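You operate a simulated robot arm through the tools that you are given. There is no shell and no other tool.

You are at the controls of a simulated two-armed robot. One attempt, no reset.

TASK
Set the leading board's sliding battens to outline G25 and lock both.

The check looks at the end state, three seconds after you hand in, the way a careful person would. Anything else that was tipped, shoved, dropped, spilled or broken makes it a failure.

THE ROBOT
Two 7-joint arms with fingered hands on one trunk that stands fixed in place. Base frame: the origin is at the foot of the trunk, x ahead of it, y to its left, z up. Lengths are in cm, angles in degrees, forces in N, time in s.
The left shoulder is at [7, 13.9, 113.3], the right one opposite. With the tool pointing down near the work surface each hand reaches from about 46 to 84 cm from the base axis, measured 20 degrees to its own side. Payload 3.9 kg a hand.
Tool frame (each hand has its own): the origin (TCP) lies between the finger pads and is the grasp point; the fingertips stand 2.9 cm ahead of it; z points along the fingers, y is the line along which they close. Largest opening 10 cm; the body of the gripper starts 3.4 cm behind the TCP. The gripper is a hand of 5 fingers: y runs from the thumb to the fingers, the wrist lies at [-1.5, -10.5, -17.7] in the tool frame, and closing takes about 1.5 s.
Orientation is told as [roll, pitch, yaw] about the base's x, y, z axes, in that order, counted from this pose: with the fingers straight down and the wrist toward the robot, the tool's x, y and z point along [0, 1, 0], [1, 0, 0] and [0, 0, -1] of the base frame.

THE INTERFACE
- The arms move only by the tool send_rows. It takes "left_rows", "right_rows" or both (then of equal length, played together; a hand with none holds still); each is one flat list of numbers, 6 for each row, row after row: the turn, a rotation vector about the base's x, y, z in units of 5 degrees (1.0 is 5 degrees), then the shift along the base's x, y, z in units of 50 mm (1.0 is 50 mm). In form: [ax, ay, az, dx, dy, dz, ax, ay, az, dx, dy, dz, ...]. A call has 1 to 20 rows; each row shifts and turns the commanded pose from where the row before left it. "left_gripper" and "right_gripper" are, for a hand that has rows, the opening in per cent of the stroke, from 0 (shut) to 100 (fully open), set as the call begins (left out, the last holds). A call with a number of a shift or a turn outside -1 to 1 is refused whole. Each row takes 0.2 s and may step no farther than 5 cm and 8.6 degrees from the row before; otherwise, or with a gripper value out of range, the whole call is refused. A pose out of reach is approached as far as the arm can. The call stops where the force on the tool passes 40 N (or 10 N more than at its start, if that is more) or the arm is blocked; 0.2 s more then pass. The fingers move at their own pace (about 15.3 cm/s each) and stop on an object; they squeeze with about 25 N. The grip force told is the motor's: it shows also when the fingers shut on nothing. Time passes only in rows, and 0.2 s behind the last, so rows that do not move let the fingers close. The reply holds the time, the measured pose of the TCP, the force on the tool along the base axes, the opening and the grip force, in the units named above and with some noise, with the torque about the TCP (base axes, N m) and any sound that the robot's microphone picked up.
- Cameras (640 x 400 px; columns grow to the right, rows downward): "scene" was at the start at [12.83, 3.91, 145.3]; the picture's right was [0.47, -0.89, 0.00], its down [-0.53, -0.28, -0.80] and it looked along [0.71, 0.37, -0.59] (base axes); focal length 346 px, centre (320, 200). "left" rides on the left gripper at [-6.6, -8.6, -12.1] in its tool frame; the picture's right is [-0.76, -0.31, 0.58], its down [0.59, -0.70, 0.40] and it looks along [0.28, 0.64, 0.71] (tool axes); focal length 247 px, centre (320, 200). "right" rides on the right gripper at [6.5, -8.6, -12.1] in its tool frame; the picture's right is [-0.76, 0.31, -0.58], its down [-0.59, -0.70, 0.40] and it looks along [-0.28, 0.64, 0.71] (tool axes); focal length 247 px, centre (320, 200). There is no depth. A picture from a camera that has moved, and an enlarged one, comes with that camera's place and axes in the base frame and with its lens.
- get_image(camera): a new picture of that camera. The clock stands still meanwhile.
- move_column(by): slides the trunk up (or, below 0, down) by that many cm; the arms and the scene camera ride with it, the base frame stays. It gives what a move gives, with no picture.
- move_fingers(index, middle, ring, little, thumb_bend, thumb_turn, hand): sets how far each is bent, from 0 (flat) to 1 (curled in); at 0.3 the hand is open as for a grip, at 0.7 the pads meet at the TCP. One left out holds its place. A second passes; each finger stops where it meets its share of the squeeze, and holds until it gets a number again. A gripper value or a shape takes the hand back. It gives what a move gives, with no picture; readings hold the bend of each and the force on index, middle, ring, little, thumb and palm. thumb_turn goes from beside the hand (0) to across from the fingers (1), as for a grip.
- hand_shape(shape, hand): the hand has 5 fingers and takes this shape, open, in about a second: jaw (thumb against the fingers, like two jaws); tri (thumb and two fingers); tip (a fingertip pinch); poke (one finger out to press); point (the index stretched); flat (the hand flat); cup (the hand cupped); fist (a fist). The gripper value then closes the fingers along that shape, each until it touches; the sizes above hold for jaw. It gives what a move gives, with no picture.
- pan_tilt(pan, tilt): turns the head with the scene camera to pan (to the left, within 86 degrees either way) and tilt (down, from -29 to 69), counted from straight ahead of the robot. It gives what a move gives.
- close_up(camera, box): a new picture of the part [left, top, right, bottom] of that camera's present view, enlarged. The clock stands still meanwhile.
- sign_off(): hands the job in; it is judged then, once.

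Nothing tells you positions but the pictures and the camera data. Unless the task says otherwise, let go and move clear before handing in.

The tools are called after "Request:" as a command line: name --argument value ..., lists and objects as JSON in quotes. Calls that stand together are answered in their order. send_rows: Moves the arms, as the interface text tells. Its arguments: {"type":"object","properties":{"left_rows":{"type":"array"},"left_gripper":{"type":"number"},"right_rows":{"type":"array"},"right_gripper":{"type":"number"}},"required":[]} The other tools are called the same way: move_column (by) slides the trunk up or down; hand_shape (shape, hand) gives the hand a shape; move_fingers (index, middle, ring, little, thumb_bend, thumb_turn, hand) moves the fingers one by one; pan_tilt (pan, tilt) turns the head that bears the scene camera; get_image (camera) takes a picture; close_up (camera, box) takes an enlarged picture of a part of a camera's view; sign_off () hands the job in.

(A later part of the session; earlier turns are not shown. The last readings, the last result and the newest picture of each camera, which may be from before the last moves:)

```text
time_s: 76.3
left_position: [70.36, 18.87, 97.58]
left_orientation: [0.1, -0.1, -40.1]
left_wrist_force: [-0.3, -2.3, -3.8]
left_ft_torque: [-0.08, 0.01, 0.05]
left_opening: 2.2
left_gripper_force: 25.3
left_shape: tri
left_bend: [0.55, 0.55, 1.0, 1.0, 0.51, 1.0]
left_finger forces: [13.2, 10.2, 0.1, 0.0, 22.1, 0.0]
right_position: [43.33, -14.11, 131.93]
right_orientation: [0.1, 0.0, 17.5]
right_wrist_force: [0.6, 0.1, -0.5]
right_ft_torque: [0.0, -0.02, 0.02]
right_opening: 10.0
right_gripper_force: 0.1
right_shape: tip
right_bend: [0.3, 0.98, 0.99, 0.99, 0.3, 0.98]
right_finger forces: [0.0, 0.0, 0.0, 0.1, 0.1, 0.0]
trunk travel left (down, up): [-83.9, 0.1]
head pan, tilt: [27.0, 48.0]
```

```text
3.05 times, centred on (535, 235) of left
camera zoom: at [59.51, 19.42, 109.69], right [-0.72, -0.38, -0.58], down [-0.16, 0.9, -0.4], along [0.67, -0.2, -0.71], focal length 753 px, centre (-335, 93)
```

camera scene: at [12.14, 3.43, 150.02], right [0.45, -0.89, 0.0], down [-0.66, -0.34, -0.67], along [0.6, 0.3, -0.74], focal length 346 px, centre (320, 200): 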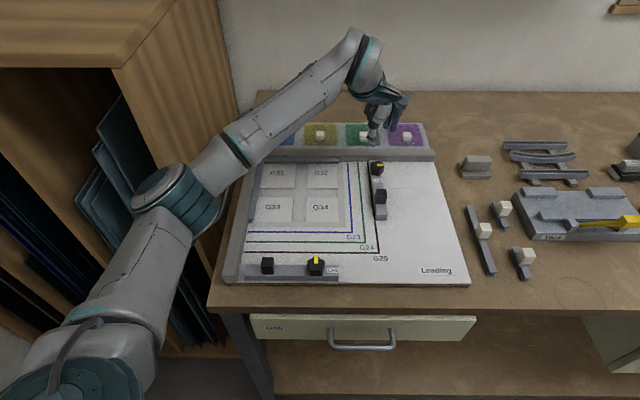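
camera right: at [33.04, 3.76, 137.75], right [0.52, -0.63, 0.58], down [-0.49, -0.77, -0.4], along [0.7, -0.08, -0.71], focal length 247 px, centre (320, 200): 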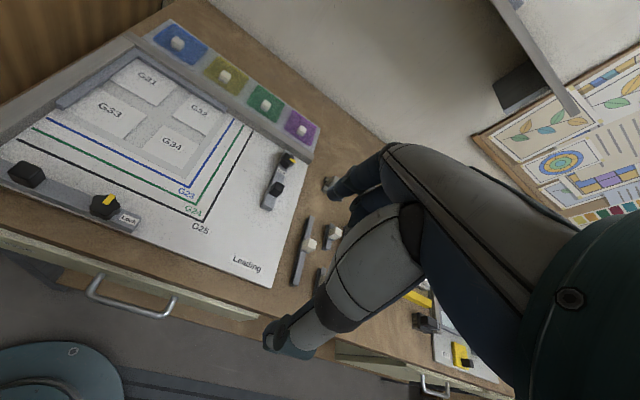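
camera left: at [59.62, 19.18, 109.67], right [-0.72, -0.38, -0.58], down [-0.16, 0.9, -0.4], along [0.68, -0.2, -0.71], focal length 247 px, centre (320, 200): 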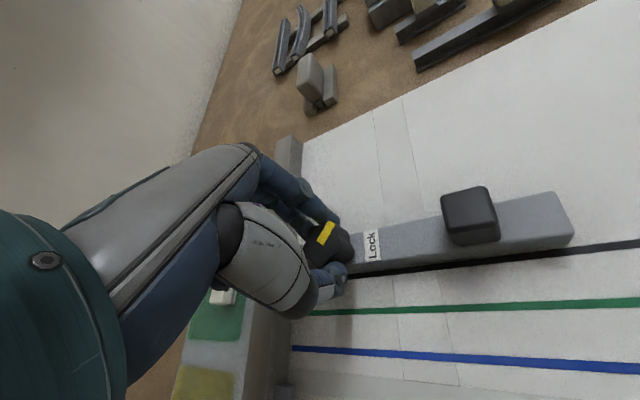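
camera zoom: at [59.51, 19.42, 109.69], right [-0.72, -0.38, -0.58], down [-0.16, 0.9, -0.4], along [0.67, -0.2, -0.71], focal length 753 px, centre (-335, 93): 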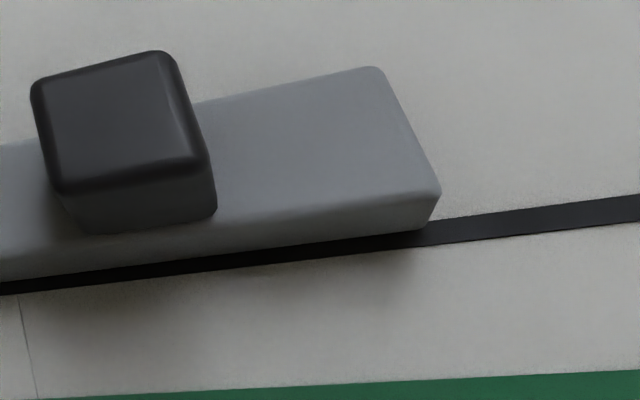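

The batten foot now sits on the line. I'm continuing the clockwise turn to yaw −70°.

Request:
send_rows --left_rows '[0, 0, -1, 0.003, 0.0008, 0, 0, 0, -1, 0.003, 0.0008, 0, 0, 0, -1, 0.003, 0.0008, 0, 0, 0, -1, 0.003, 0.0008, 0, 0, 0, -1, 0.003, 0.0008, 0, 0, 0, -1, 0.003, 0.0008, 0, 0, 0, 0, 0, 0, 0]'

Request:
get_image --camera "left"

Request:
close_up --camera "scene" --box '[340, 130, 430, 220]'

Request:
close_up --camera "scene" --box '[370, 200, 390, 220]'

```text
time_s: 77.9
left_position: [70.5, 18.92, 97.49]
left_orientation: [0.1, -0.1, -70.1]
left_wrist_force: [1.2, 0.6, -1.2]
left_ft_torque: [-0.01, -0.04, 0.05]
left_opening: 2.21
left_gripper_force: 25.3
left_shape: tri
left_bend: [0.55, 0.55, 1.0, 1.0, 0.5, 1.0]
left_finger forces: [12.7, 11.9, 0.0, 0.2, 22.6, 0.0]
right_position: [43.17, -14.05, 132.07]
right_orientation: [0.2, 0.0, 17.5]
right_wrist_force: [0.3, -0.2, -0.5]
right_ft_torque: [0.0, 0.01, -0.01]
right_opening: 9.97
right_gripper_force: 0.0
right_shape: tip
right_bend: [0.3, 0.98, 0.99, 0.99, 0.3, 0.98]
right_finger forces: [0.0, 0.0, 0.0, 0.1, 0.0, 0.1]
trunk travel left (down, up): [-83.9, 0.1]
head pan, tilt: [27.0, 48.0]
```

```text
taken
camera left: at [61.3, 24.77, 109.67], right [-0.81, 0.03, -0.58], down [0.32, 0.86, -0.4], along [0.49, -0.51, -0.71], focal length 247 px, centre (320, 200)
```

left: 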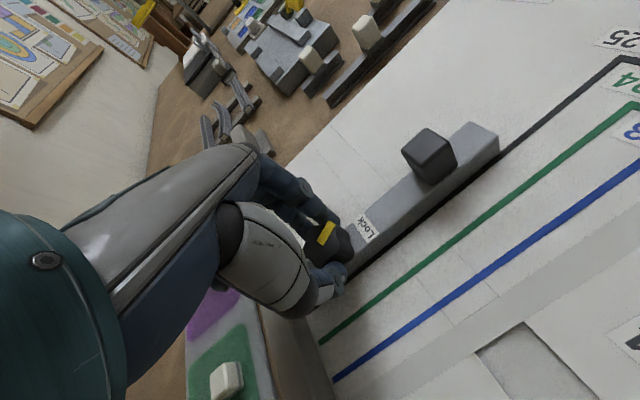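

```text
4.44 times, centred on (385, 175) of scene
camera zoom: at [12.21, 3.47, 150.01], right [0.45, -0.89, 0.0], down [-0.66, -0.34, -0.67], along [0.6, 0.3, -0.74], focal length 1538 px, centre (31, 311)
```

zoom: 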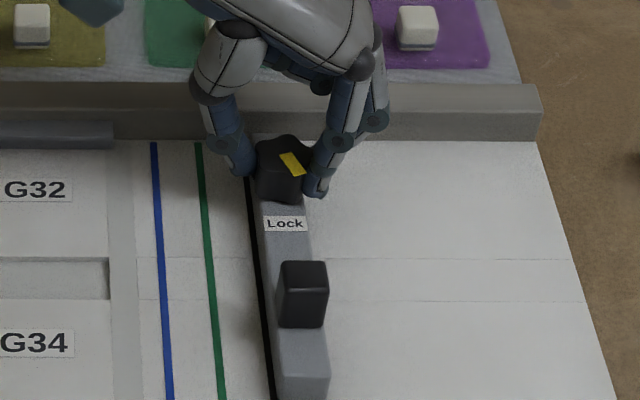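

```text
16.00 times, centred on (380, 210) of scene
camera zoom: at [12.21, 3.47, 150.01], right [0.45, -0.89, 0.0], down [-0.66, -0.34, -0.67], along [0.6, 0.3, -0.74], focal length 5535 px, centre (-640, 40)
```

zoom: 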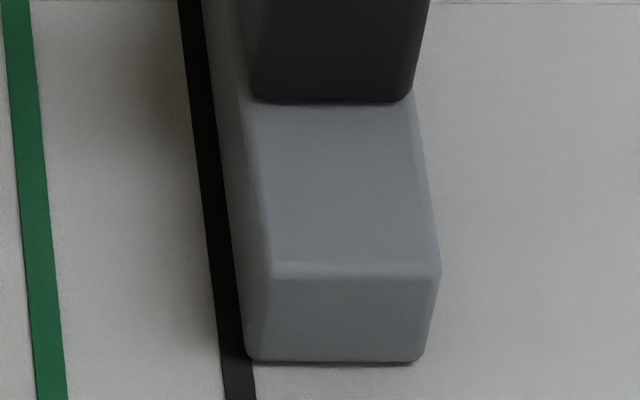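

The pointer has turned about 60° and the batten is still on the line. I'm near my yaw limit, so I'll release, lift a little, turn the hand back and regrasp for the last 30°.

Request:
send_rows --left_rows '[0, 0, 0, 0, 0, 0, 0, 0, 0, 0, 0, 0, 0, 0, 0, 0, 0, 0, 0, 0, 0, 0, 0, 0, 0, 0, 0, 0, 0, 0]' --left_gripper 50

Request:
send_rows --left_rows '[0, 0, 0, 0, 0, 0.3, 0, 0, 0, 0, 0, 0.4, 0, 0, 1, 0, 0, 0, 0, 0, 1, 0, 0, 0, 0, 0, 1, 0, 0, 0, 0, 0, 1, 0, 0, 0, 0, 0, 1, 0, 0, 0, 0, 0, 1, -0.01, 0, 0, 0, 0, 1, -0.01, 0, 0, 0, 0, 0, 0, 0, 0]'

Request:
get_image --camera "left"

Request:
close_up --camera "scene" --box '[340, 130, 430, 220]'

Request:
close_up --camera "scene" --box '[370, 200, 390, 220]'

```text
time_s: 79.1
left_position: [70.46, 18.82, 97.45]
left_orientation: [0.0, 0.0, -70.2]
left_wrist_force: [0.6, 0.1, 0.1]
left_ft_torque: [-0.01, 0.0, 0.01]
left_opening: 4.97
left_gripper_force: 0.1
left_shape: tri
left_bend: [0.4, 0.43, 0.99, 0.99, 0.35, 1.0]
left_finger forces: [0.0, 0.1, 0.0, 0.1, 0.1, 0.0]
right_position: [43.09, -14.08, 131.92]
right_orientation: [0.1, 0.1, 17.4]
right_wrist_force: [0.2, -0.3, 0.4]
right_ft_torque: [-0.02, 0.0, -0.01]
right_opening: 9.99
right_gripper_force: 0.1
right_shape: tip
right_bend: [0.3, 0.98, 0.99, 0.99, 0.3, 0.98]
right_finger forces: [0.0, 0.1, 0.0, 0.0, 0.0, 0.0]
trunk travel left (down, up): [-83.9, 0.1]
head pan, tilt: [27.0, 48.0]
```

```text
time_s: 81.3
left_position: [70.29, 18.86, 100.99]
left_orientation: [0.1, 0.0, -35.0]
left_wrist_force: [0.9, 0.2, -0.2]
left_ft_torque: [0.0, 0.0, 0.02]
left_opening: 4.98
left_gripper_force: 0.1
left_shape: tri
left_bend: [0.4, 0.43, 0.99, 0.99, 0.35, 1.0]
left_finger forces: [0.0, 0.1, 0.1, 0.0, 0.0, 0.0]
right_position: [43.19, -14.04, 132.0]
right_orientation: [0.1, -0.1, 17.6]
right_wrist_force: [0.0, -0.3, 0.7]
right_ft_torque: [0.04, 0.05, 0.01]
right_opening: 10.0
right_gripper_force: 0.1
right_shape: tip
right_bend: [0.3, 0.98, 0.99, 0.99, 0.3, 0.98]
right_finger forces: [0.0, 0.0, 0.1, 0.0, 0.0, 0.0]
trunk travel left (down, up): [-83.9, 0.1]
head pan, tilt: [27.0, 48.0]
```

```text
taken
camera left: at [59.4, 18.45, 113.17], right [-0.68, -0.44, -0.58], down [-0.24, 0.89, -0.4], along [0.69, -0.14, -0.71], focal length 247 px, centre (320, 200)
```

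left: 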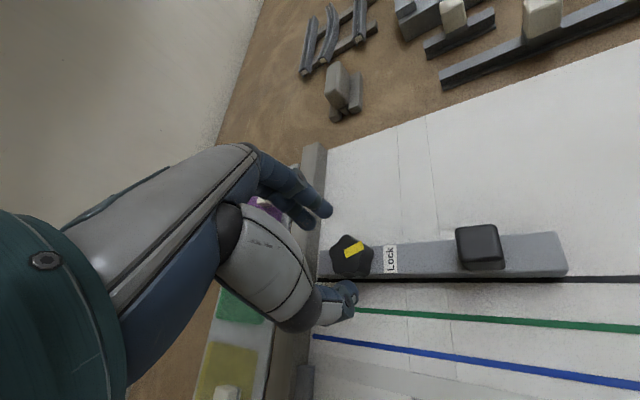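

```text
4.44 times, centred on (385, 175) of scene
camera zoom: at [12.14, 3.42, 150.01], right [0.45, -0.89, 0.0], down [-0.66, -0.34, -0.67], along [0.6, 0.3, -0.74], focal length 1538 px, centre (31, 311)
```

zoom: 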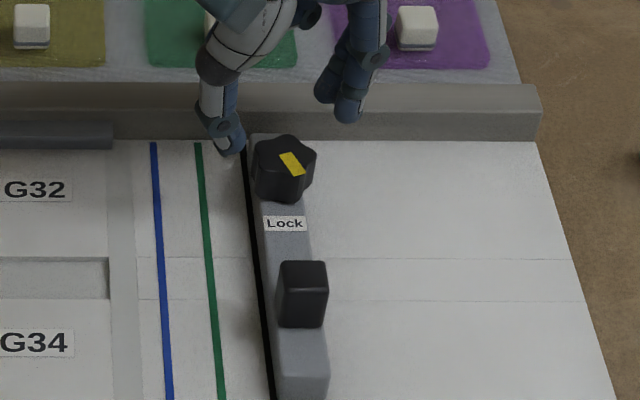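

```text
16.00 times, centred on (380, 210) of scene
camera zoom: at [12.14, 3.42, 150.01], right [0.45, -0.89, 0.0], down [-0.66, -0.34, -0.67], along [0.6, 0.3, -0.74], focal length 5535 px, centre (-640, 40)
```

zoom: 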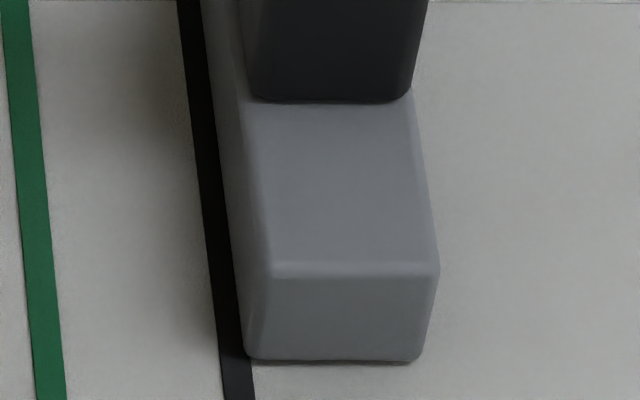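

Request:
close_up --camera "left" --box '[310, 220, 410, 290]'

Request:
close_up --camera "scene" --box '[360, 150, 400, 180]'

```text
5.71 times, centred on (360, 255) of left
camera zoom: at [59.4, 18.45, 113.17], right [-0.68, -0.44, -0.58], down [-0.24, 0.89, -0.4], along [0.69, -0.14, -0.71], focal length 1411 px, centre (91, -114)
```

zoom: 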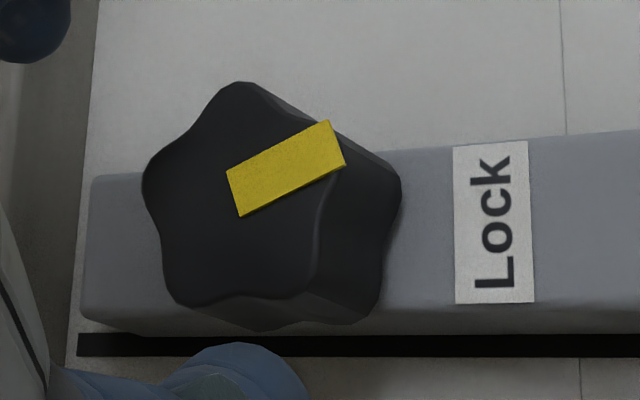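

```text
13.33 times, centred on (380, 165) of scene
camera zoom: at [12.14, 3.42, 150.01], right [0.45, -0.89, 0.0], down [-0.66, -0.34, -0.67], along [0.6, 0.3, -0.74], focal length 4613 px, centre (-480, 667)
```

zoom: 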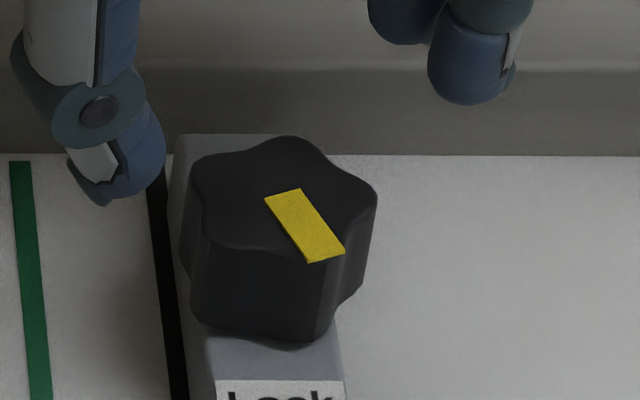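

The pointer has about 30° left to reach the "Lock" mark, and the hand is centred on the knob. I'm lowering and regrasping.

Request:
send_rows --left_rows '[0, 0, 0, 0, 0, -0.2, 0, 0, 0, 0, 0, -0.2, 0, 0, 0, 0, 0, -0.2, 0, 0, 0, 0, 0, -0.09, 0, 0, 0, 0, 0, 0]'

Request:
send_rows --left_rows '[0, 0, 0, 0, 0, 0, 0, 0, 0, 0, 0, 0, 0, 0, 0, 0, 0, 0, 0, 0, 0, 0, 0, 0, 0, 0, 0, 0, 0, 0, 0, 0, 0, 0, 0, 0, 0, 0, 0, 0, 0, 0]' --left_gripper 15

Request:
get_image --camera "left"

Request:
close_up --camera "scene" --box '[370, 200, 390, 220]'

```text
time_s: 82.5
left_position: [70.15, 18.98, 97.63]
left_orientation: [0.1, -0.2, -34.9]
left_wrist_force: [-0.8, 0.1, -0.4]
left_ft_torque: [0.0, 0.0, -0.01]
left_opening: 4.97
left_gripper_force: 0.0
left_shape: tri
left_bend: [0.4, 0.43, 0.99, 0.99, 0.35, 1.0]
left_finger forces: [0.1, 0.1, 0.1, 0.0, 0.0, 0.0]
right_position: [43.25, -14.13, 131.99]
right_orientation: [0.0, -0.1, 17.5]
right_wrist_force: [0.5, -0.3, 0.0]
right_ft_torque: [-0.03, 0.01, -0.02]
right_opening: 10.0
right_gripper_force: 0.1
right_shape: tip
right_bend: [0.3, 0.98, 0.99, 0.99, 0.3, 0.98]
right_finger forces: [0.0, 0.0, 0.0, 0.1, 0.0, 0.0]
trunk travel left (down, up): [-83.9, 0.1]
head pan, tilt: [27.0, 48.0]
```

```text
time_s: 84.1
left_position: [70.35, 19.08, 97.66]
left_orientation: [0.1, -0.2, -35.0]
left_wrist_force: [2.5, 0.5, 0.4]
left_ft_torque: [-0.02, -0.11, 0.0]
left_opening: 2.18
left_gripper_force: 25.2
left_shape: tri
left_bend: [0.54, 0.55, 1.0, 1.0, 0.51, 1.0]
left_finger forces: [11.4, 11.9, 0.1, 0.0, 21.9, 0.1]
right_position: [43.13, -14.06, 132.05]
right_orientation: [0.1, -0.1, 17.5]
right_wrist_force: [-0.9, -0.2, 0.3]
right_ft_torque: [-0.01, 0.0, 0.02]
right_opening: 9.98
right_gripper_force: 0.0
right_shape: tip
right_bend: [0.3, 0.98, 0.99, 0.99, 0.3, 0.98]
right_finger forces: [0.1, 0.0, 0.0, 0.0, 0.0, 0.0]
trunk travel left (down, up): [-83.9, 0.1]
head pan, tilt: [27.0, 48.0]
```

```text
taken
camera left: at [59.42, 18.59, 109.75], right [-0.68, -0.44, -0.58], down [-0.24, 0.89, -0.4], along [0.69, -0.14, -0.71], focal length 247 px, centre (320, 200)
```

left: 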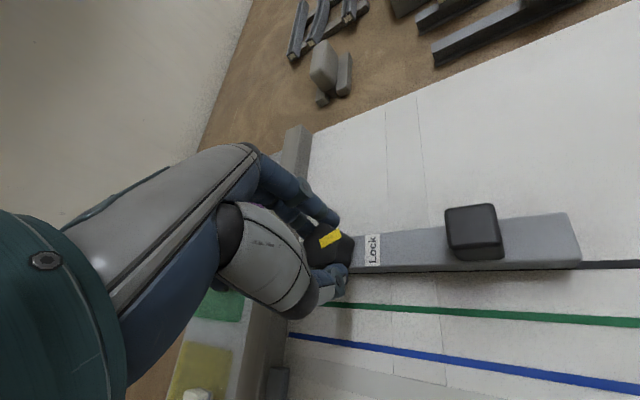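

```text
16.00 times, centred on (380, 210) of scene
camera zoom: at [12.18, 3.46, 150.01], right [0.45, -0.89, 0.0], down [-0.66, -0.34, -0.67], along [0.6, 0.3, -0.74], focal length 5535 px, centre (-640, 40)
```

zoom: 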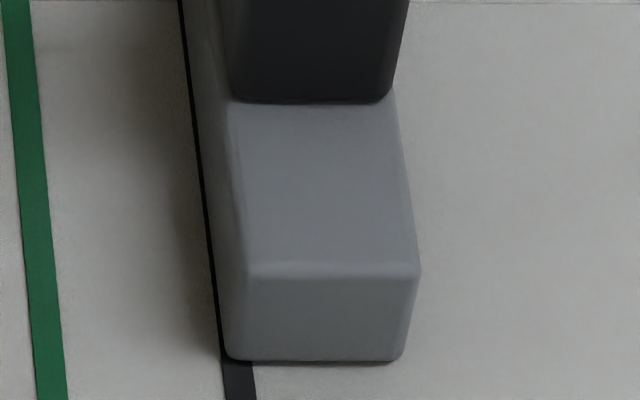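

Closing pulled the batten about 2 mm inward. I'm easing it back outward with the knob, then turning 15° and re-checking.

Request:
send_rows --left_rows '[0, 0, 0, 0.0112, -0.0224, 0, 0, 0, 0, 0.0112, -0.0224, 0, 0, 0, -1, 0.0035, -0.0015, 0, 0, 0, -1, 0.0035, -0.0015, 0, 0, 0, -1, 0.0035, -0.0015, 0, 0, 0, 0, 0, 0, 0, 0, 0, 0, 0, 0, 0]'

Request:
get_image --camera "left"

Request:
close_up --camera "scene" --box '[370, 200, 390, 220]'

Request:
close_up --camera "scene" --box '[360, 150, 400, 180]'

```text
time_s: 85.7
left_position: [70.5, 18.76, 97.64]
left_orientation: [0.1, 0.0, -50.0]
left_wrist_force: [0.6, 2.6, -0.2]
left_ft_torque: [0.0, 0.0, -0.01]
left_opening: 2.18
left_gripper_force: 25.5
left_shape: tri
left_bend: [0.54, 0.56, 1.0, 1.0, 0.51, 1.0]
left_finger forces: [11.4, 11.9, 0.0, 0.0, 23.0, 0.0]
right_position: [43.25, -14.13, 131.96]
right_orientation: [0.1, 0.0, 17.4]
right_wrist_force: [-0.5, -0.5, 0.3]
right_ft_torque: [0.03, -0.02, -0.02]
right_opening: 10.02
right_gripper_force: 0.0
right_shape: tip
right_bend: [0.3, 0.98, 0.99, 0.99, 0.3, 0.98]
right_finger forces: [0.1, 0.1, 0.0, 0.0, 0.0, 0.0]
trunk travel left (down, up): [-83.9, 0.1]
head pan, tilt: [27.0, 48.0]
```

```text
taken
camera left: at [59.89, 21.13, 109.75], right [-0.78, -0.25, -0.58], down [0.0, 0.92, -0.4], along [0.63, -0.31, -0.71], focal length 247 px, centre (320, 200)
```

left: 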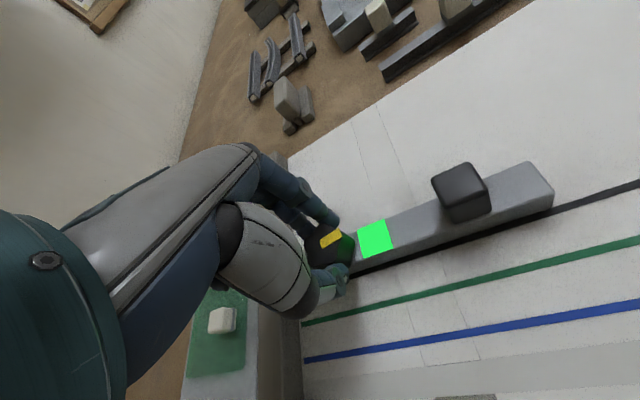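

```text
16.00 times, centred on (380, 210) of scene
camera zoom: at [12.16, 3.46, 150.01], right [0.45, -0.89, 0.0], down [-0.66, -0.34, -0.67], along [0.6, 0.3, -0.74], focal length 5535 px, centre (-640, 40)
```

zoom: 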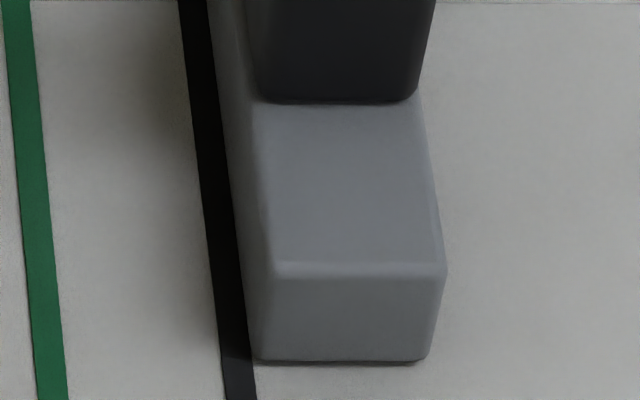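

```text
13.33 times, centred on (380, 165) of scene
camera zoom: at [12.16, 3.46, 150.01], right [0.45, -0.89, 0.0], down [-0.66, -0.34, -0.67], along [0.6, 0.3, -0.74], focal length 4613 px, centre (-480, 667)
```

zoom: 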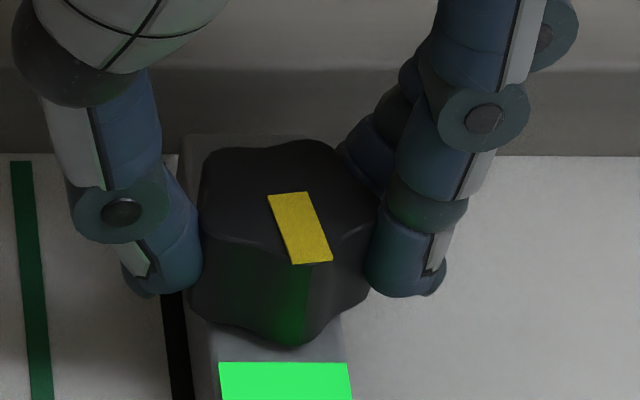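

The "Lock" label lit green at about 75° of turn, so the lock has engaged. The batten sits just at the line's outer edge, though, about 2 mm off the line centre. I'll turn back 15° to unlock, then redo the turn with a compensating shift.

Request:
send_rows --left_rows '[0, 0, 1, -0.0035, 0.0015, 0, 0, 0, 1, -0.0035, 0.0015, 0, 0, 0, 1, -0.0035, 0.0015, 0, 0, 0, 0, 0, 0, 0, 0, 0, 0, 0, 0, 0]'

Request:
close_up --camera "scene" --box '[370, 200, 390, 220]'

Request:
close_up --camera "scene" --box '[360, 150, 400, 190]'

```text
time_s: 86.9
left_position: [70.59, 18.79, 97.67]
left_orientation: [0.1, -0.1, -35.0]
left_wrist_force: [3.0, -0.4, -0.9]
left_ft_torque: [-0.05, -0.07, -0.05]
left_opening: 2.18
left_gripper_force: 25.1
left_shape: tri
left_bend: [0.54, 0.56, 1.0, 1.0, 0.51, 1.0]
left_finger forces: [12.0, 12.8, 0.0, 0.0, 22.1, 0.0]
right_position: [43.24, -14.12, 132.0]
right_orientation: [0.0, 0.1, 17.4]
right_wrist_force: [-0.1, -0.9, 0.8]
right_ft_torque: [0.02, 0.01, 0.0]
right_opening: 10.01
right_gripper_force: 0.1
right_shape: tip
right_bend: [0.3, 0.98, 0.99, 0.99, 0.3, 0.98]
right_finger forces: [0.0, 0.0, 0.0, 0.0, 0.1, 0.0]
trunk travel left (down, up): [-83.9, 0.1]
head pan, tilt: [27.0, 48.0]
```

```text
16.00 times, centred on (380, 210) of scene
camera zoom: at [12.21, 3.44, 150.01], right [0.45, -0.89, 0.0], down [-0.66, -0.34, -0.67], along [0.6, 0.3, -0.74], focal length 5535 px, centre (-640, 40)
```

zoom: 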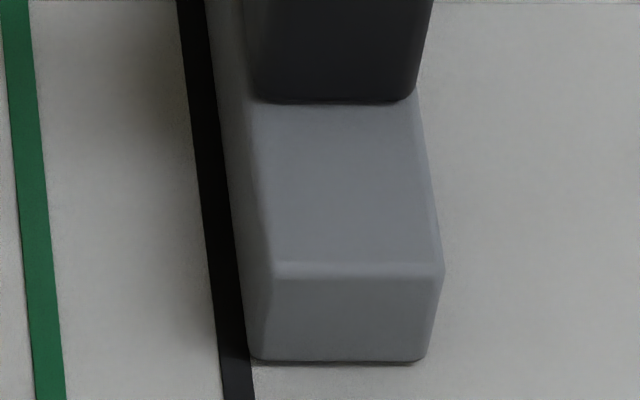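

```text
10.00 times, centred on (380, 170) of scene
camera zoom: at [12.21, 3.44, 150.01], right [0.45, -0.89, 0.0], down [-0.66, -0.34, -0.67], along [0.6, 0.3, -0.74], focal length 3460 px, centre (-280, 500)
```

zoom: 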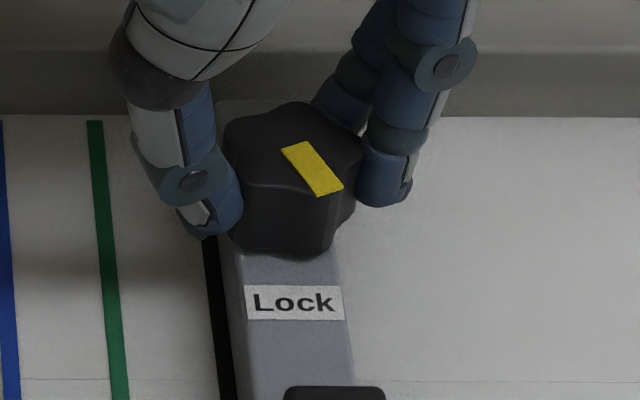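

Request:
send_rows --left_rows '[0, 0, 0, -0.007, 0.0138, 0, 0, 0, 0, -0.007, 0.0138, 0, 0, 0, 0, 0, 0, 0, 0, 0, 0, 0, 0, 0]'

Request:
close_up --camera "scene" --box '[370, 200, 390, 220]'

```text
time_s: 87.9
left_position: [70.47, 18.94, 97.69]
left_orientation: [0.2, -0.1, -35.1]
left_wrist_force: [2.6, 0.2, 0.0]
left_ft_torque: [-0.01, -0.04, -0.01]
left_opening: 2.18
left_gripper_force: 24.7
left_shape: tri
left_bend: [0.54, 0.56, 1.0, 1.0, 0.51, 1.0]
left_finger forces: [12.0, 12.7, 0.0, 0.0, 22.2, 0.0]
right_position: [43.05, -14.14, 132.02]
right_orientation: [0.2, 0.0, 17.5]
right_wrist_force: [-0.4, 0.0, 0.3]
right_ft_torque: [-0.03, 0.0, 0.01]
right_opening: 9.99
right_gripper_force: 0.1
right_shape: tip
right_bend: [0.3, 0.98, 0.99, 0.99, 0.3, 0.98]
right_finger forces: [0.0, 0.1, 0.0, 0.1, 0.0, 0.1]
trunk travel left (down, up): [-83.9, 0.1]
head pan, tilt: [27.0, 48.0]
```

```text
16.00 times, centred on (380, 210) of scene
camera zoom: at [12.19, 3.43, 150.01], right [0.45, -0.89, 0.0], down [-0.66, -0.34, -0.67], along [0.6, 0.3, -0.74], focal length 5535 px, centre (-640, 40)
```

zoom: 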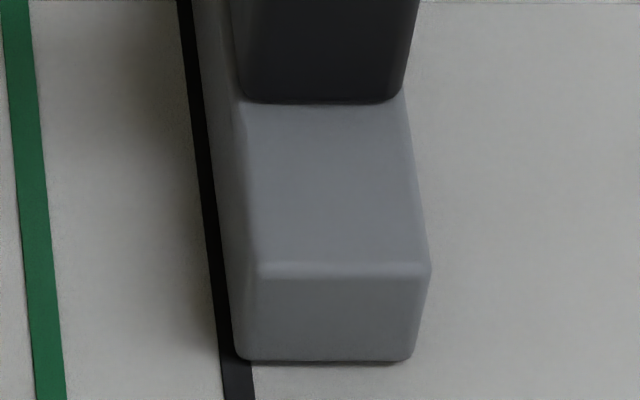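

The batten foot is now right on the line centre. I'm turning clockwise again with a small compensating shift.

Request:
send_rows --left_rows '[0, 0, -1, 0.0002, 0.0051, 0, 0, 0, -1, 0.0002, 0.0051, 0, 0, 0, -1, 0.0002, 0.0051, 0, 0, 0, 0, 0, 0, 0, 0, 0, 0, 0, 0, 0]'

Request:
close_up --camera "scene" --box '[370, 200, 390, 220]'

Request:
close_up --camera "scene" --box '[360, 150, 400, 190]'

```text
time_s: 89.1
left_position: [70.36, 19.05, 97.56]
left_orientation: [0.1, -0.1, -50.1]
left_wrist_force: [4.1, 0.7, 4.0]
left_ft_torque: [-0.01, -0.07, 0.04]
left_opening: 2.17
left_gripper_force: 25.0
left_shape: tri
left_bend: [0.54, 0.56, 1.0, 1.0, 0.51, 1.0]
left_finger forces: [11.9, 12.7, 0.0, 0.0, 22.5, 0.0]
right_position: [43.29, -14.08, 131.96]
right_orientation: [0.2, 0.0, 17.5]
right_wrist_force: [-0.1, -0.5, -1.2]
right_ft_torque: [0.0, 0.0, -0.01]
right_opening: 9.98
right_gripper_force: 0.0
right_shape: tip
right_bend: [0.3, 0.98, 0.99, 0.99, 0.3, 0.98]
right_finger forces: [0.0, 0.1, 0.0, 0.0, 0.0, 0.1]
trunk travel left (down, up): [-83.9, 0.1]
head pan, tilt: [27.0, 48.0]
```

```text
16.00 times, centred on (380, 210) of scene
camera zoom: at [12.15, 3.44, 150.02], right [0.45, -0.89, 0.0], down [-0.66, -0.34, -0.67], along [0.6, 0.3, -0.74], focal length 5535 px, centre (-640, 40)
```

zoom: 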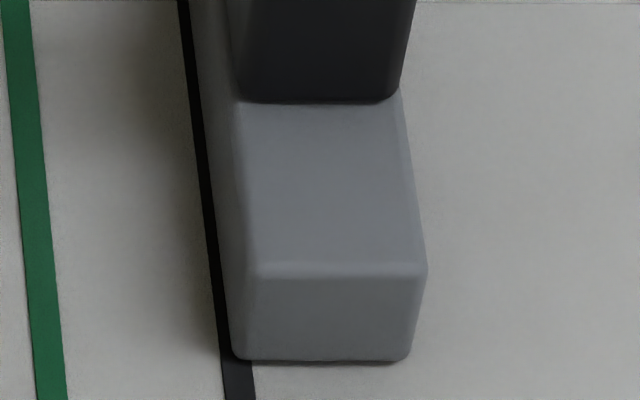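

```text
10.00 times, centred on (380, 170) of scene
camera zoom: at [12.15, 3.44, 150.02], right [0.45, -0.89, 0.0], down [-0.66, -0.34, -0.67], along [0.6, 0.3, -0.74], focal length 3460 px, centre (-280, 500)
```

zoom: 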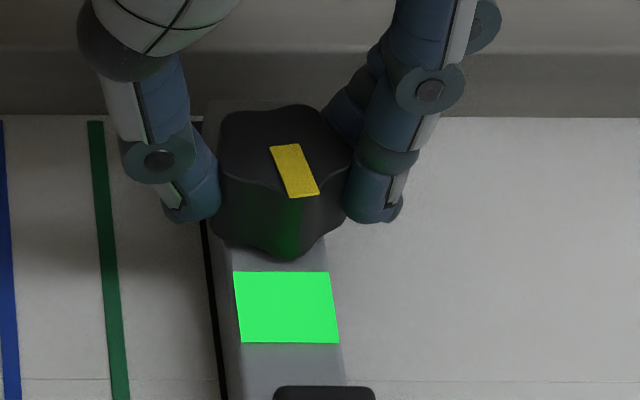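

It is locked again (green), now with the batten foot on the line. I'm turning the last 15° so the pointer aligns fully with the Lock mark.

Request:
send_rows --left_rows '[0, 0, -1, 0.002, 0.0005, 0, 0, 0, -1, 0.002, 0.0005, 0, 0, 0, -1, 0.002, 0.0005, 0, 0, 0, 0, 0, 0, 0, 0, 0, 0, 0, 0, 0]'

Request:
close_up --camera "scene" --box '[370, 200, 390, 220]'

Request:
close_up --camera "scene" --box '[360, 150, 400, 190]'

Request:
close_up --camera "left" --box '[280, 170, 540, 330]'

```text
time_s: 90.3
left_position: [70.44, 18.88, 97.58]
left_orientation: [0.1, -0.1, -65.2]
left_wrist_force: [6.7, 2.7, 4.8]
left_ft_torque: [-0.01, -0.17, 0.12]
left_opening: 2.23
left_gripper_force: 25.1
left_shape: tri
left_bend: [0.54, 0.56, 1.0, 1.0, 0.5, 1.0]
left_finger forces: [11.7, 13.3, 0.1, 0.0, 23.1, 0.1]
right_position: [43.24, -14.14, 131.88]
right_orientation: [0.0, 0.0, 17.6]
right_wrist_force: [-0.7, -0.7, -0.7]
right_ft_torque: [-0.03, 0.01, -0.02]
right_opening: 9.99
right_gripper_force: 0.0
right_shape: tip
right_bend: [0.3, 0.98, 0.99, 0.99, 0.3, 0.98]
right_finger forces: [0.0, 0.0, 0.1, 0.0, 0.1, 0.0]
trunk travel left (down, up): [-83.9, 0.1]
head pan, tilt: [27.0, 48.0]
```

```text
16.00 times, centred on (380, 210) of scene
camera zoom: at [12.2, 3.45, 150.01], right [0.45, -0.89, 0.0], down [-0.66, -0.34, -0.67], along [0.6, 0.3, -0.74], focal length 5535 px, centre (-640, 40)
```

zoom: 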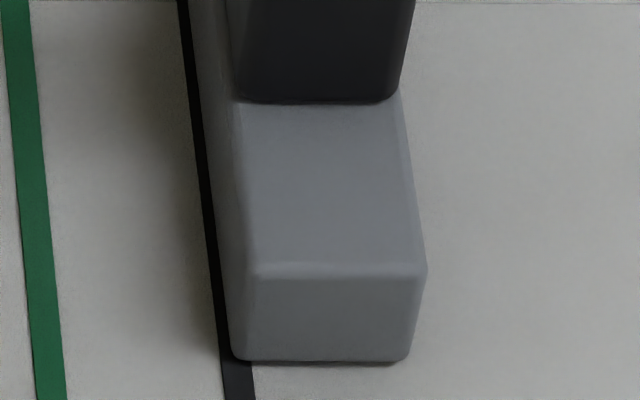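

```text
10.00 times, centred on (380, 170) of scene
camera zoom: at [12.2, 3.45, 150.01], right [0.45, -0.89, 0.0], down [-0.66, -0.34, -0.67], along [0.6, 0.3, -0.74], focal length 3460 px, centre (-280, 500)
```

zoom: 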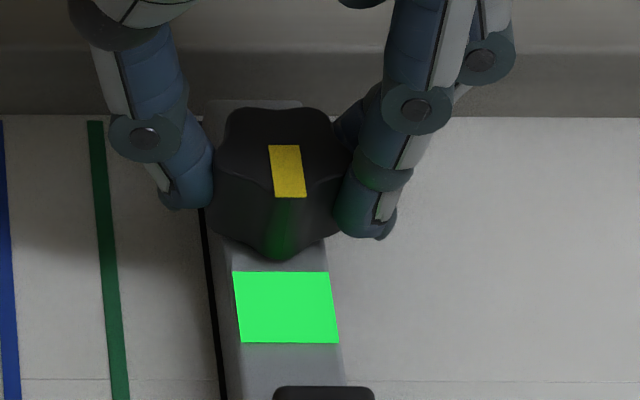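

```text
2.46 times, centred on (410, 250) of left
camera zoom: at [60.79, 24.03, 109.71], right [-0.81, -0.04, -0.58], down [0.24, 0.89, -0.4], along [0.53, -0.46, -0.71], focal length 608 px, centre (98, 77)
```

zoom: 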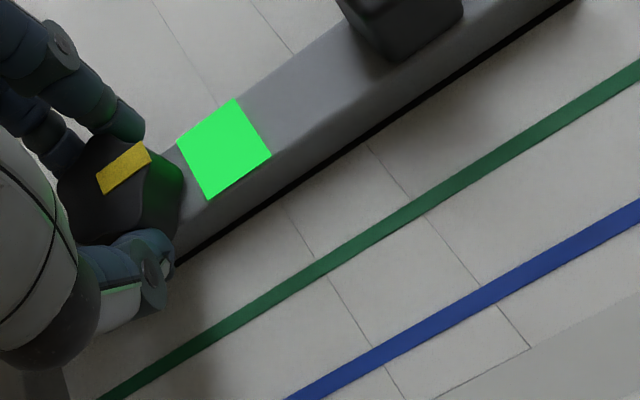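

The pointer now lies along the batten toward Lock, the label is green and the batten is on the line. I'm releasing and lifting off.

Request:
send_rows --left_rows '[0, 0, 0, 0, 0, 0, 0, 0, 0, 0, 0, 0, 0, 0, 0, 0, 0, 0, 0, 0, 0, 0, 0, 0, 0, 0, 0, 0, 0, 0]' --left_gripper 50

Request:
send_rows --left_rows '[0, 0, 0, 0, 0, 0.3, 0, 0, 0, 0, 0, 0.5, 0, 0, 0, 0, 0, 0.6, 0, 0, 0, -0.2, 0.2, 0.4, 0, 0, 0, -0.3, 0.3, 0.2, 0, 0, 0, 0, 0, 0]'

Request:
get_image --camera "scene"

Request:
close_up --camera "scene" --box '[340, 140, 430, 230]'

Request:
close_up --camera "scene" --box '[370, 200, 390, 220]'

```text
time_s: 91.5
left_position: [70.38, 18.95, 97.53]
left_orientation: [0.1, -0.1, -65.1]
left_wrist_force: [-0.1, 0.6, 0.6]
left_ft_torque: [-0.03, 0.03, -0.02]
left_opening: 4.99
left_gripper_force: 0.0
left_shape: tri
left_bend: [0.4, 0.43, 0.99, 1.0, 0.35, 1.0]
left_finger forces: [0.1, 0.0, 0.0, 0.0, 0.1, 0.0]
right_position: [43.14, -14.13, 132.09]
right_orientation: [0.1, 0.0, 17.5]
right_wrist_force: [0.4, -0.3, 0.9]
right_ft_torque: [-0.04, 0.01, 0.0]
right_opening: 9.98
right_gripper_force: 0.1
right_shape: tip
right_bend: [0.3, 0.98, 0.99, 0.99, 0.3, 0.98]
right_finger forces: [0.0, 0.0, 0.1, 0.0, 0.0, 0.0]
trunk travel left (down, up): [-83.9, 0.1]
head pan, tilt: [27.0, 48.0]
```

```text
time_s: 92.9
left_position: [68.12, 21.43, 107.57]
left_orientation: [0.1, 0.0, -65.1]
left_wrist_force: [0.5, -0.7, -0.2]
left_ft_torque: [0.02, 0.01, -0.04]
left_opening: 5.0
left_gripper_force: 0.1
left_shape: tri
left_bend: [0.4, 0.43, 0.99, 0.99, 0.35, 1.0]
left_finger forces: [0.0, 0.1, 0.1, 0.0, 0.0, 0.0]
right_position: [43.22, -14.2, 132.05]
right_orientation: [0.1, 0.0, 17.5]
right_wrist_force: [-0.2, 0.8, 0.6]
right_ft_torque: [0.0, 0.02, 0.01]
right_opening: 10.0
right_gripper_force: 0.1
right_shape: tip
right_bend: [0.3, 0.98, 0.99, 0.99, 0.3, 0.98]
right_finger forces: [0.0, 0.1, 0.1, 0.1, 0.0, 0.0]
trunk travel left (down, up): [-83.9, 0.1]
head pan, tilt: [27.0, 48.0]
```

```text
taken
camera scene: at [12.2, 3.33, 150.01], right [0.45, -0.89, 0.0], down [-0.66, -0.34, -0.67], along [0.6, 0.3, -0.74], focal length 346 px, centre (320, 200)
```

scene: 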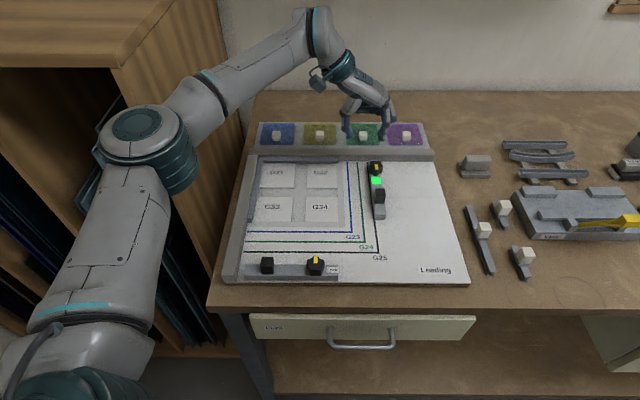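

```text
4.44 times, centred on (385, 185) of scene
camera zoom: at [12.2, 3.33, 150.01], right [0.45, -0.89, 0.0], down [-0.66, -0.34, -0.67], along [0.6, 0.3, -0.74], focal length 1538 px, centre (31, 267)
```

zoom: 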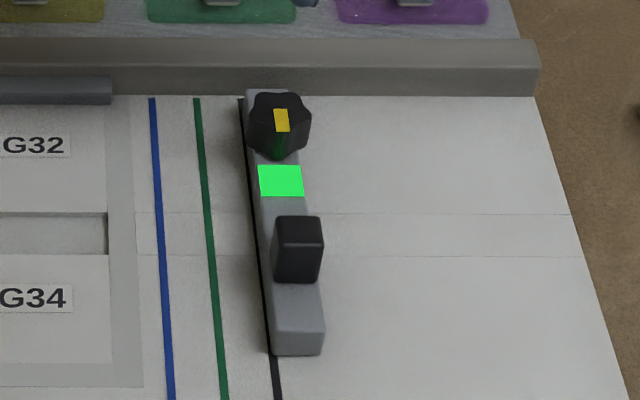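

```text
16.00 times, centred on (380, 210) of scene
camera zoom: at [12.2, 3.33, 150.01], right [0.45, -0.89, 0.0], down [-0.66, -0.34, -0.67], along [0.6, 0.3, -0.74], focal length 5535 px, centre (-640, 40)
```

zoom: 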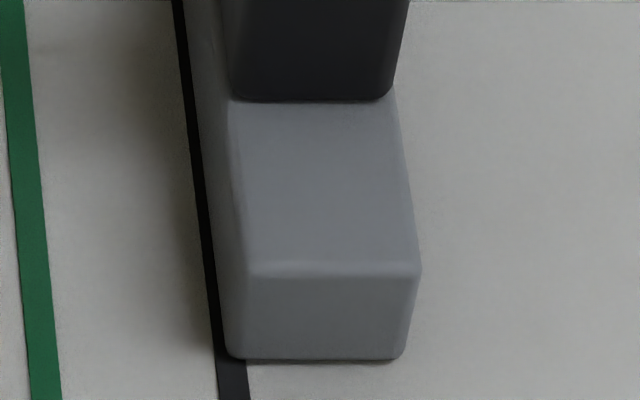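

The right batten is done: locked (green) and aligned. Now I'm withdrawing the left arm along its known-good path so the right arm can work on the near batten.

Request:
send_rows --left_rows '[0, 0, 1, 0.04, -0.044, 0.02, 0, 0, 1, 0.04, -0.044, 0.02, 0, 0, 1, 0.04, -0.044, 0.02, 0, 0, 1, 0.04, -0.044, 0.02, 0, 0, 1, 0.04, -0.044, 0, 0, 0, 1, 0.04, -0.044, 0, 0, 0, 1, 0.04, -0.044, 0, 0, 0, 1, 0.04, -0.044, 0, 0, 0, 1, 0.04, -0.044, 0, 0, 0, 1, 0.04, -0.044, 0, 0, 0, 1, 0.04, -0.044, 0]'

Request:
send_rows --left_rows '[0, 0, 0.54, -0.218, 0.488, 0.45, 0, 0, 0.54, -0.218, 0.488, 0.45, 0, 0, 0.54, -0.218, 0.488, 0.45, 0, 0, 0.54, -0.218, 0.488, 0.45, 0, 0, 0.54, -0.218, 0.488, 0.45, 0, 0, 0.54, -0.218, 0.488, 0.45, 0, 0, 0.54, -0.218, 0.488, 0.45, 0, 0, 0.54, -0.218, 0.488, 0.45, 0, 0, 0, 0, 0, 0]'

Request:
get_image --camera "scene"

Request:
get_image --camera "right"

```text
time_s: 95.3
left_position: [69.96, 19.11, 108.04]
left_orientation: [0.2, 0.0, -10.0]
left_wrist_force: [0.0, 0.1, 0.0]
left_ft_torque: [-0.03, -0.01, 0.01]
left_opening: 4.98
left_gripper_force: 0.0
left_shape: tri
left_bend: [0.4, 0.43, 0.99, 0.99, 0.35, 1.0]
left_finger forces: [0.0, 0.0, 0.0, 0.0, 0.0, 0.0]
right_position: [43.3, -14.18, 132.0]
right_orientation: [0.1, 0.0, 17.5]
right_wrist_force: [-0.5, 0.6, 0.0]
right_ft_torque: [0.0, 0.02, 0.0]
right_opening: 9.99
right_gripper_force: 0.1
right_shape: tip
right_bend: [0.3, 0.98, 0.99, 0.99, 0.3, 0.98]
right_finger forces: [0.0, 0.1, 0.0, 0.0, 0.0, 0.0]
trunk travel left (down, up): [-83.9, 0.1]
head pan, tilt: [27.0, 48.0]
```

```text
time_s: 97.3
left_position: [61.24, 38.63, 126.07]
left_orientation: [0.1, -0.1, 11.6]
left_wrist_force: [0.5, -0.4, 0.5]
left_ft_torque: [-0.01, -0.02, -0.02]
left_opening: 5.0
left_gripper_force: 0.1
left_shape: tri
left_bend: [0.4, 0.43, 0.99, 0.99, 0.35, 1.0]
left_finger forces: [0.0, 0.0, 0.0, 0.1, 0.0, 0.0]
right_position: [43.19, -14.16, 132.05]
right_orientation: [0.1, 0.1, 17.6]
right_wrist_force: [-0.2, 0.9, -0.8]
right_ft_torque: [-0.02, 0.0, -0.01]
right_opening: 10.0
right_gripper_force: 0.0
right_shape: tip
right_bend: [0.3, 0.98, 0.99, 0.99, 0.3, 0.98]
right_finger forces: [0.1, 0.0, 0.0, 0.1, 0.1, 0.0]
trunk travel left (down, up): [-83.9, 0.1]
head pan, tilt: [27.0, 48.0]
```

```text
taken
camera scene: at [12.19, 3.41, 150.01], right [0.45, -0.89, 0.0], down [-0.66, -0.34, -0.67], along [0.6, 0.3, -0.74], focal length 346 px, centre (320, 200)
```

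scene: 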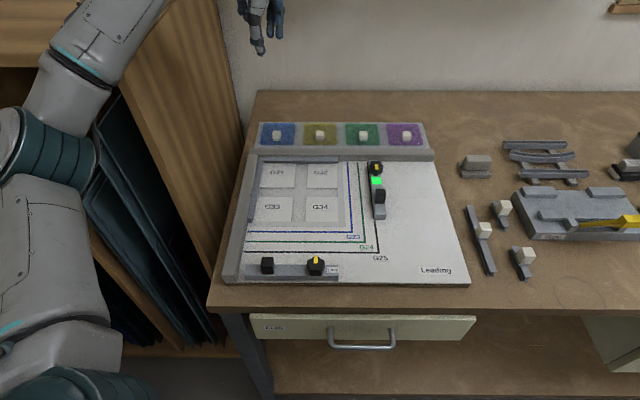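

```text
taken
camera right: at [32.98, -10.38, 144.13], right [0.52, -0.63, 0.58], down [-0.49, -0.77, -0.4], along [0.7, -0.08, -0.71], focal length 247 px, centre (320, 200)
```

right: 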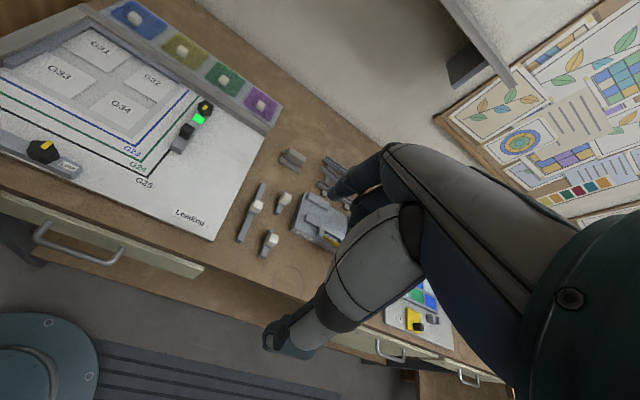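

The left arm is clear. Now I'm shaping the right hand to "tri" and moving it across toward the near batten's lock knob, at about (40.9, 18.9), turning counter-clockwise so there's room for a clockwise turn.

Request:
hand_shape --hand "right" --shape "tri"

Request:
send_rows --right_rows '[0, 0, 1, 0.1, 0.4, -0.3, 0, 0, 1, 0.1, 0.4, -0.3, 0, 0, 1, 0.1, 0.4, -0.3, 0, 0, 1, 0.1, 0.4, -0.3, 0, 0, 1, 0.05, 0.4, -0.3, 0, 0, 1, 0.05, 0.4, -0.3, 0, 0, 1, 0.05, 0.4, -0.3, 0, 0, 1, 0.05, 0.4, -0.3, 0, 0, 0, 0, 0, 0]' --right_gripper 55

Request:
get_image --camera "scene"

Request:
get_image --camera "right"

```text
time_s: 98.2
left_position: [61.08, 38.62, 126.15]
left_orientation: [0.1, -0.1, 11.4]
left_wrist_force: [-0.4, 0.5, -0.3]
left_ft_torque: [0.03, 0.0, 0.01]
left_opening: 4.99
left_gripper_force: 0.0
left_shape: tri
left_bend: [0.4, 0.43, 0.99, 0.99, 0.35, 1.0]
left_finger forces: [0.0, 0.1, 0.0, 0.0, 0.0, 0.0]
right_position: [43.17, -14.09, 132.08]
right_orientation: [0.1, 0.0, 17.5]
right_wrist_force: [-0.5, 0.5, 0.0]
right_ft_torque: [-0.02, -0.02, -0.01]
right_opening: 9.99
right_gripper_force: 0.0
right_shape: tri
right_bend: [0.3, 0.3, 0.99, 0.99, 0.3, 0.98]
right_finger forces: [0.0, 0.0, 0.0, 0.0, 0.0, 0.0]
trunk travel left (down, up): [-83.9, 0.1]
head pan, tilt: [27.0, 48.0]
```

```text
time_s: 100.2
left_position: [61.18, 38.5, 126.07]
left_orientation: [0.1, -0.1, 11.7]
left_wrist_force: [0.3, 0.3, -1.2]
left_ft_torque: [0.0, -0.03, 0.0]
left_opening: 5.0
left_gripper_force: 0.0
left_shape: tri
left_bend: [0.4, 0.43, 0.99, 0.99, 0.35, 1.0]
left_finger forces: [0.0, 0.0, 0.0, 0.0, 0.1, 0.0]
right_position: [42.49, -8.04, 126.18]
right_orientation: [0.5, 0.4, 32.7]
right_wrist_force: [-1.2, 0.0, -0.2]
right_ft_torque: [-0.02, 0.01, -0.02]
right_opening: 5.5
right_gripper_force: 0.1
right_shape: tri
right_bend: [0.39, 0.41, 0.99, 0.99, 0.3, 1.0]
right_finger forces: [0.1, 0.1, 0.1, 0.1, 0.1, 0.0]
right hand out of reach, approached as far as the arm can: row 1, 2, 3, 4, 5, 6, 7
trunk travel left (down, up): [-83.9, 0.1]
head pan, tilt: [27.0, 48.0]
```

```text
taken
camera scene: at [12.17, 3.43, 150.01], right [0.45, -0.89, 0.0], down [-0.66, -0.34, -0.67], along [0.6, 0.3, -0.74], focal length 346 px, centre (320, 200)
```

scene: 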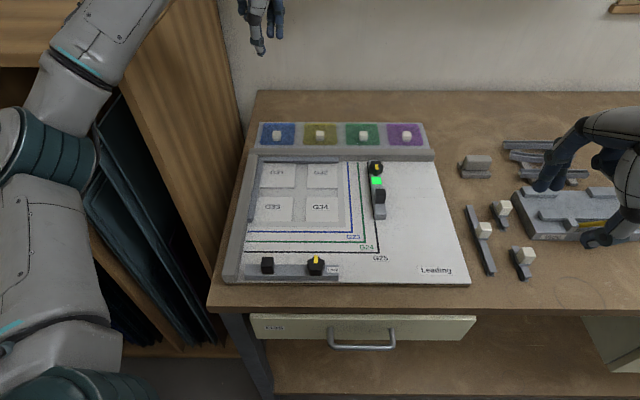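

```text
taken
camera right: at [31.91, -7.13, 138.36], right [0.67, -0.47, 0.57], down [-0.28, -0.87, -0.4], along [0.69, 0.11, -0.72], focal length 247 px, centre (320, 200)
```

right: 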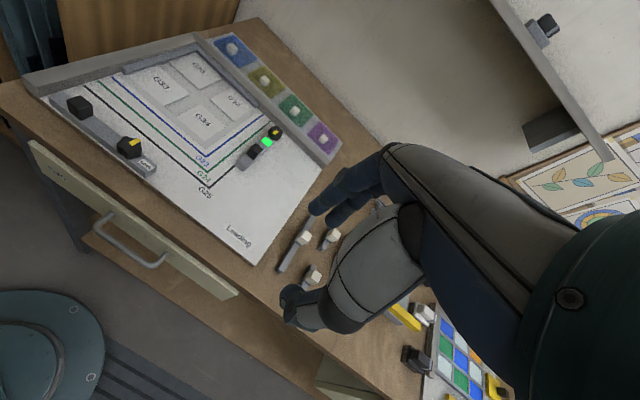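

Request:
send_rows --right_rows '[0, 0, 0, 0.6, 0, 0, 0, 0, 0, 0.6, 0.1, 0, 0, 0, 0, 0.6, 0.2, 0, 0, 0, 0, 0.3, 0.5, -0.1, 0, 0, 0.5, 0, 0.6, -0.1, 0, 0, 0.5, 0, 0.6, -0.2, 0, 0, 0.5, 0, 0.6, -0.2, 0, 0, 0, 0, 0, 0]'

Request:
get_image --camera "scene"

```text
time_s: 102.0
left_position: [61.21, 38.49, 126.1]
left_orientation: [0.1, 0.0, 11.5]
left_wrist_force: [0.4, -0.1, -0.5]
left_ft_torque: [-0.02, 0.03, 0.03]
left_opening: 4.99
left_gripper_force: 0.1
left_shape: tri
left_bend: [0.4, 0.43, 0.99, 0.99, 0.35, 1.0]
left_finger forces: [0.0, 0.1, 0.0, 0.1, 0.1, 0.0]
right_position: [43.91, 3.26, 123.1]
right_orientation: [0.5, 0.4, 40.7]
right_wrist_force: [0.6, -0.5, 0.3]
right_ft_torque: [-0.01, -0.02, -0.02]
right_opening: 5.52
right_gripper_force: 0.0
right_shape: tri
right_bend: [0.39, 0.41, 0.99, 0.99, 0.3, 1.0]
right_finger forces: [0.1, 0.0, 0.0, 0.0, 0.0, 0.0]
right hand out of reach, approached as far as the arm can: row 1, 2, 3
trunk travel left (down, up): [-83.9, 0.1]
head pan, tilt: [27.0, 48.0]
```

```text
taken
camera scene: at [12.07, 3.32, 150.02], right [0.45, -0.89, 0.0], down [-0.66, -0.34, -0.67], along [0.6, 0.3, -0.74], focal length 346 px, centre (320, 200)
```

scene: 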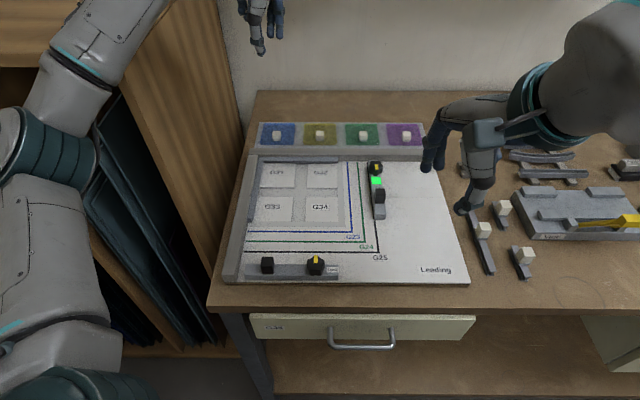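

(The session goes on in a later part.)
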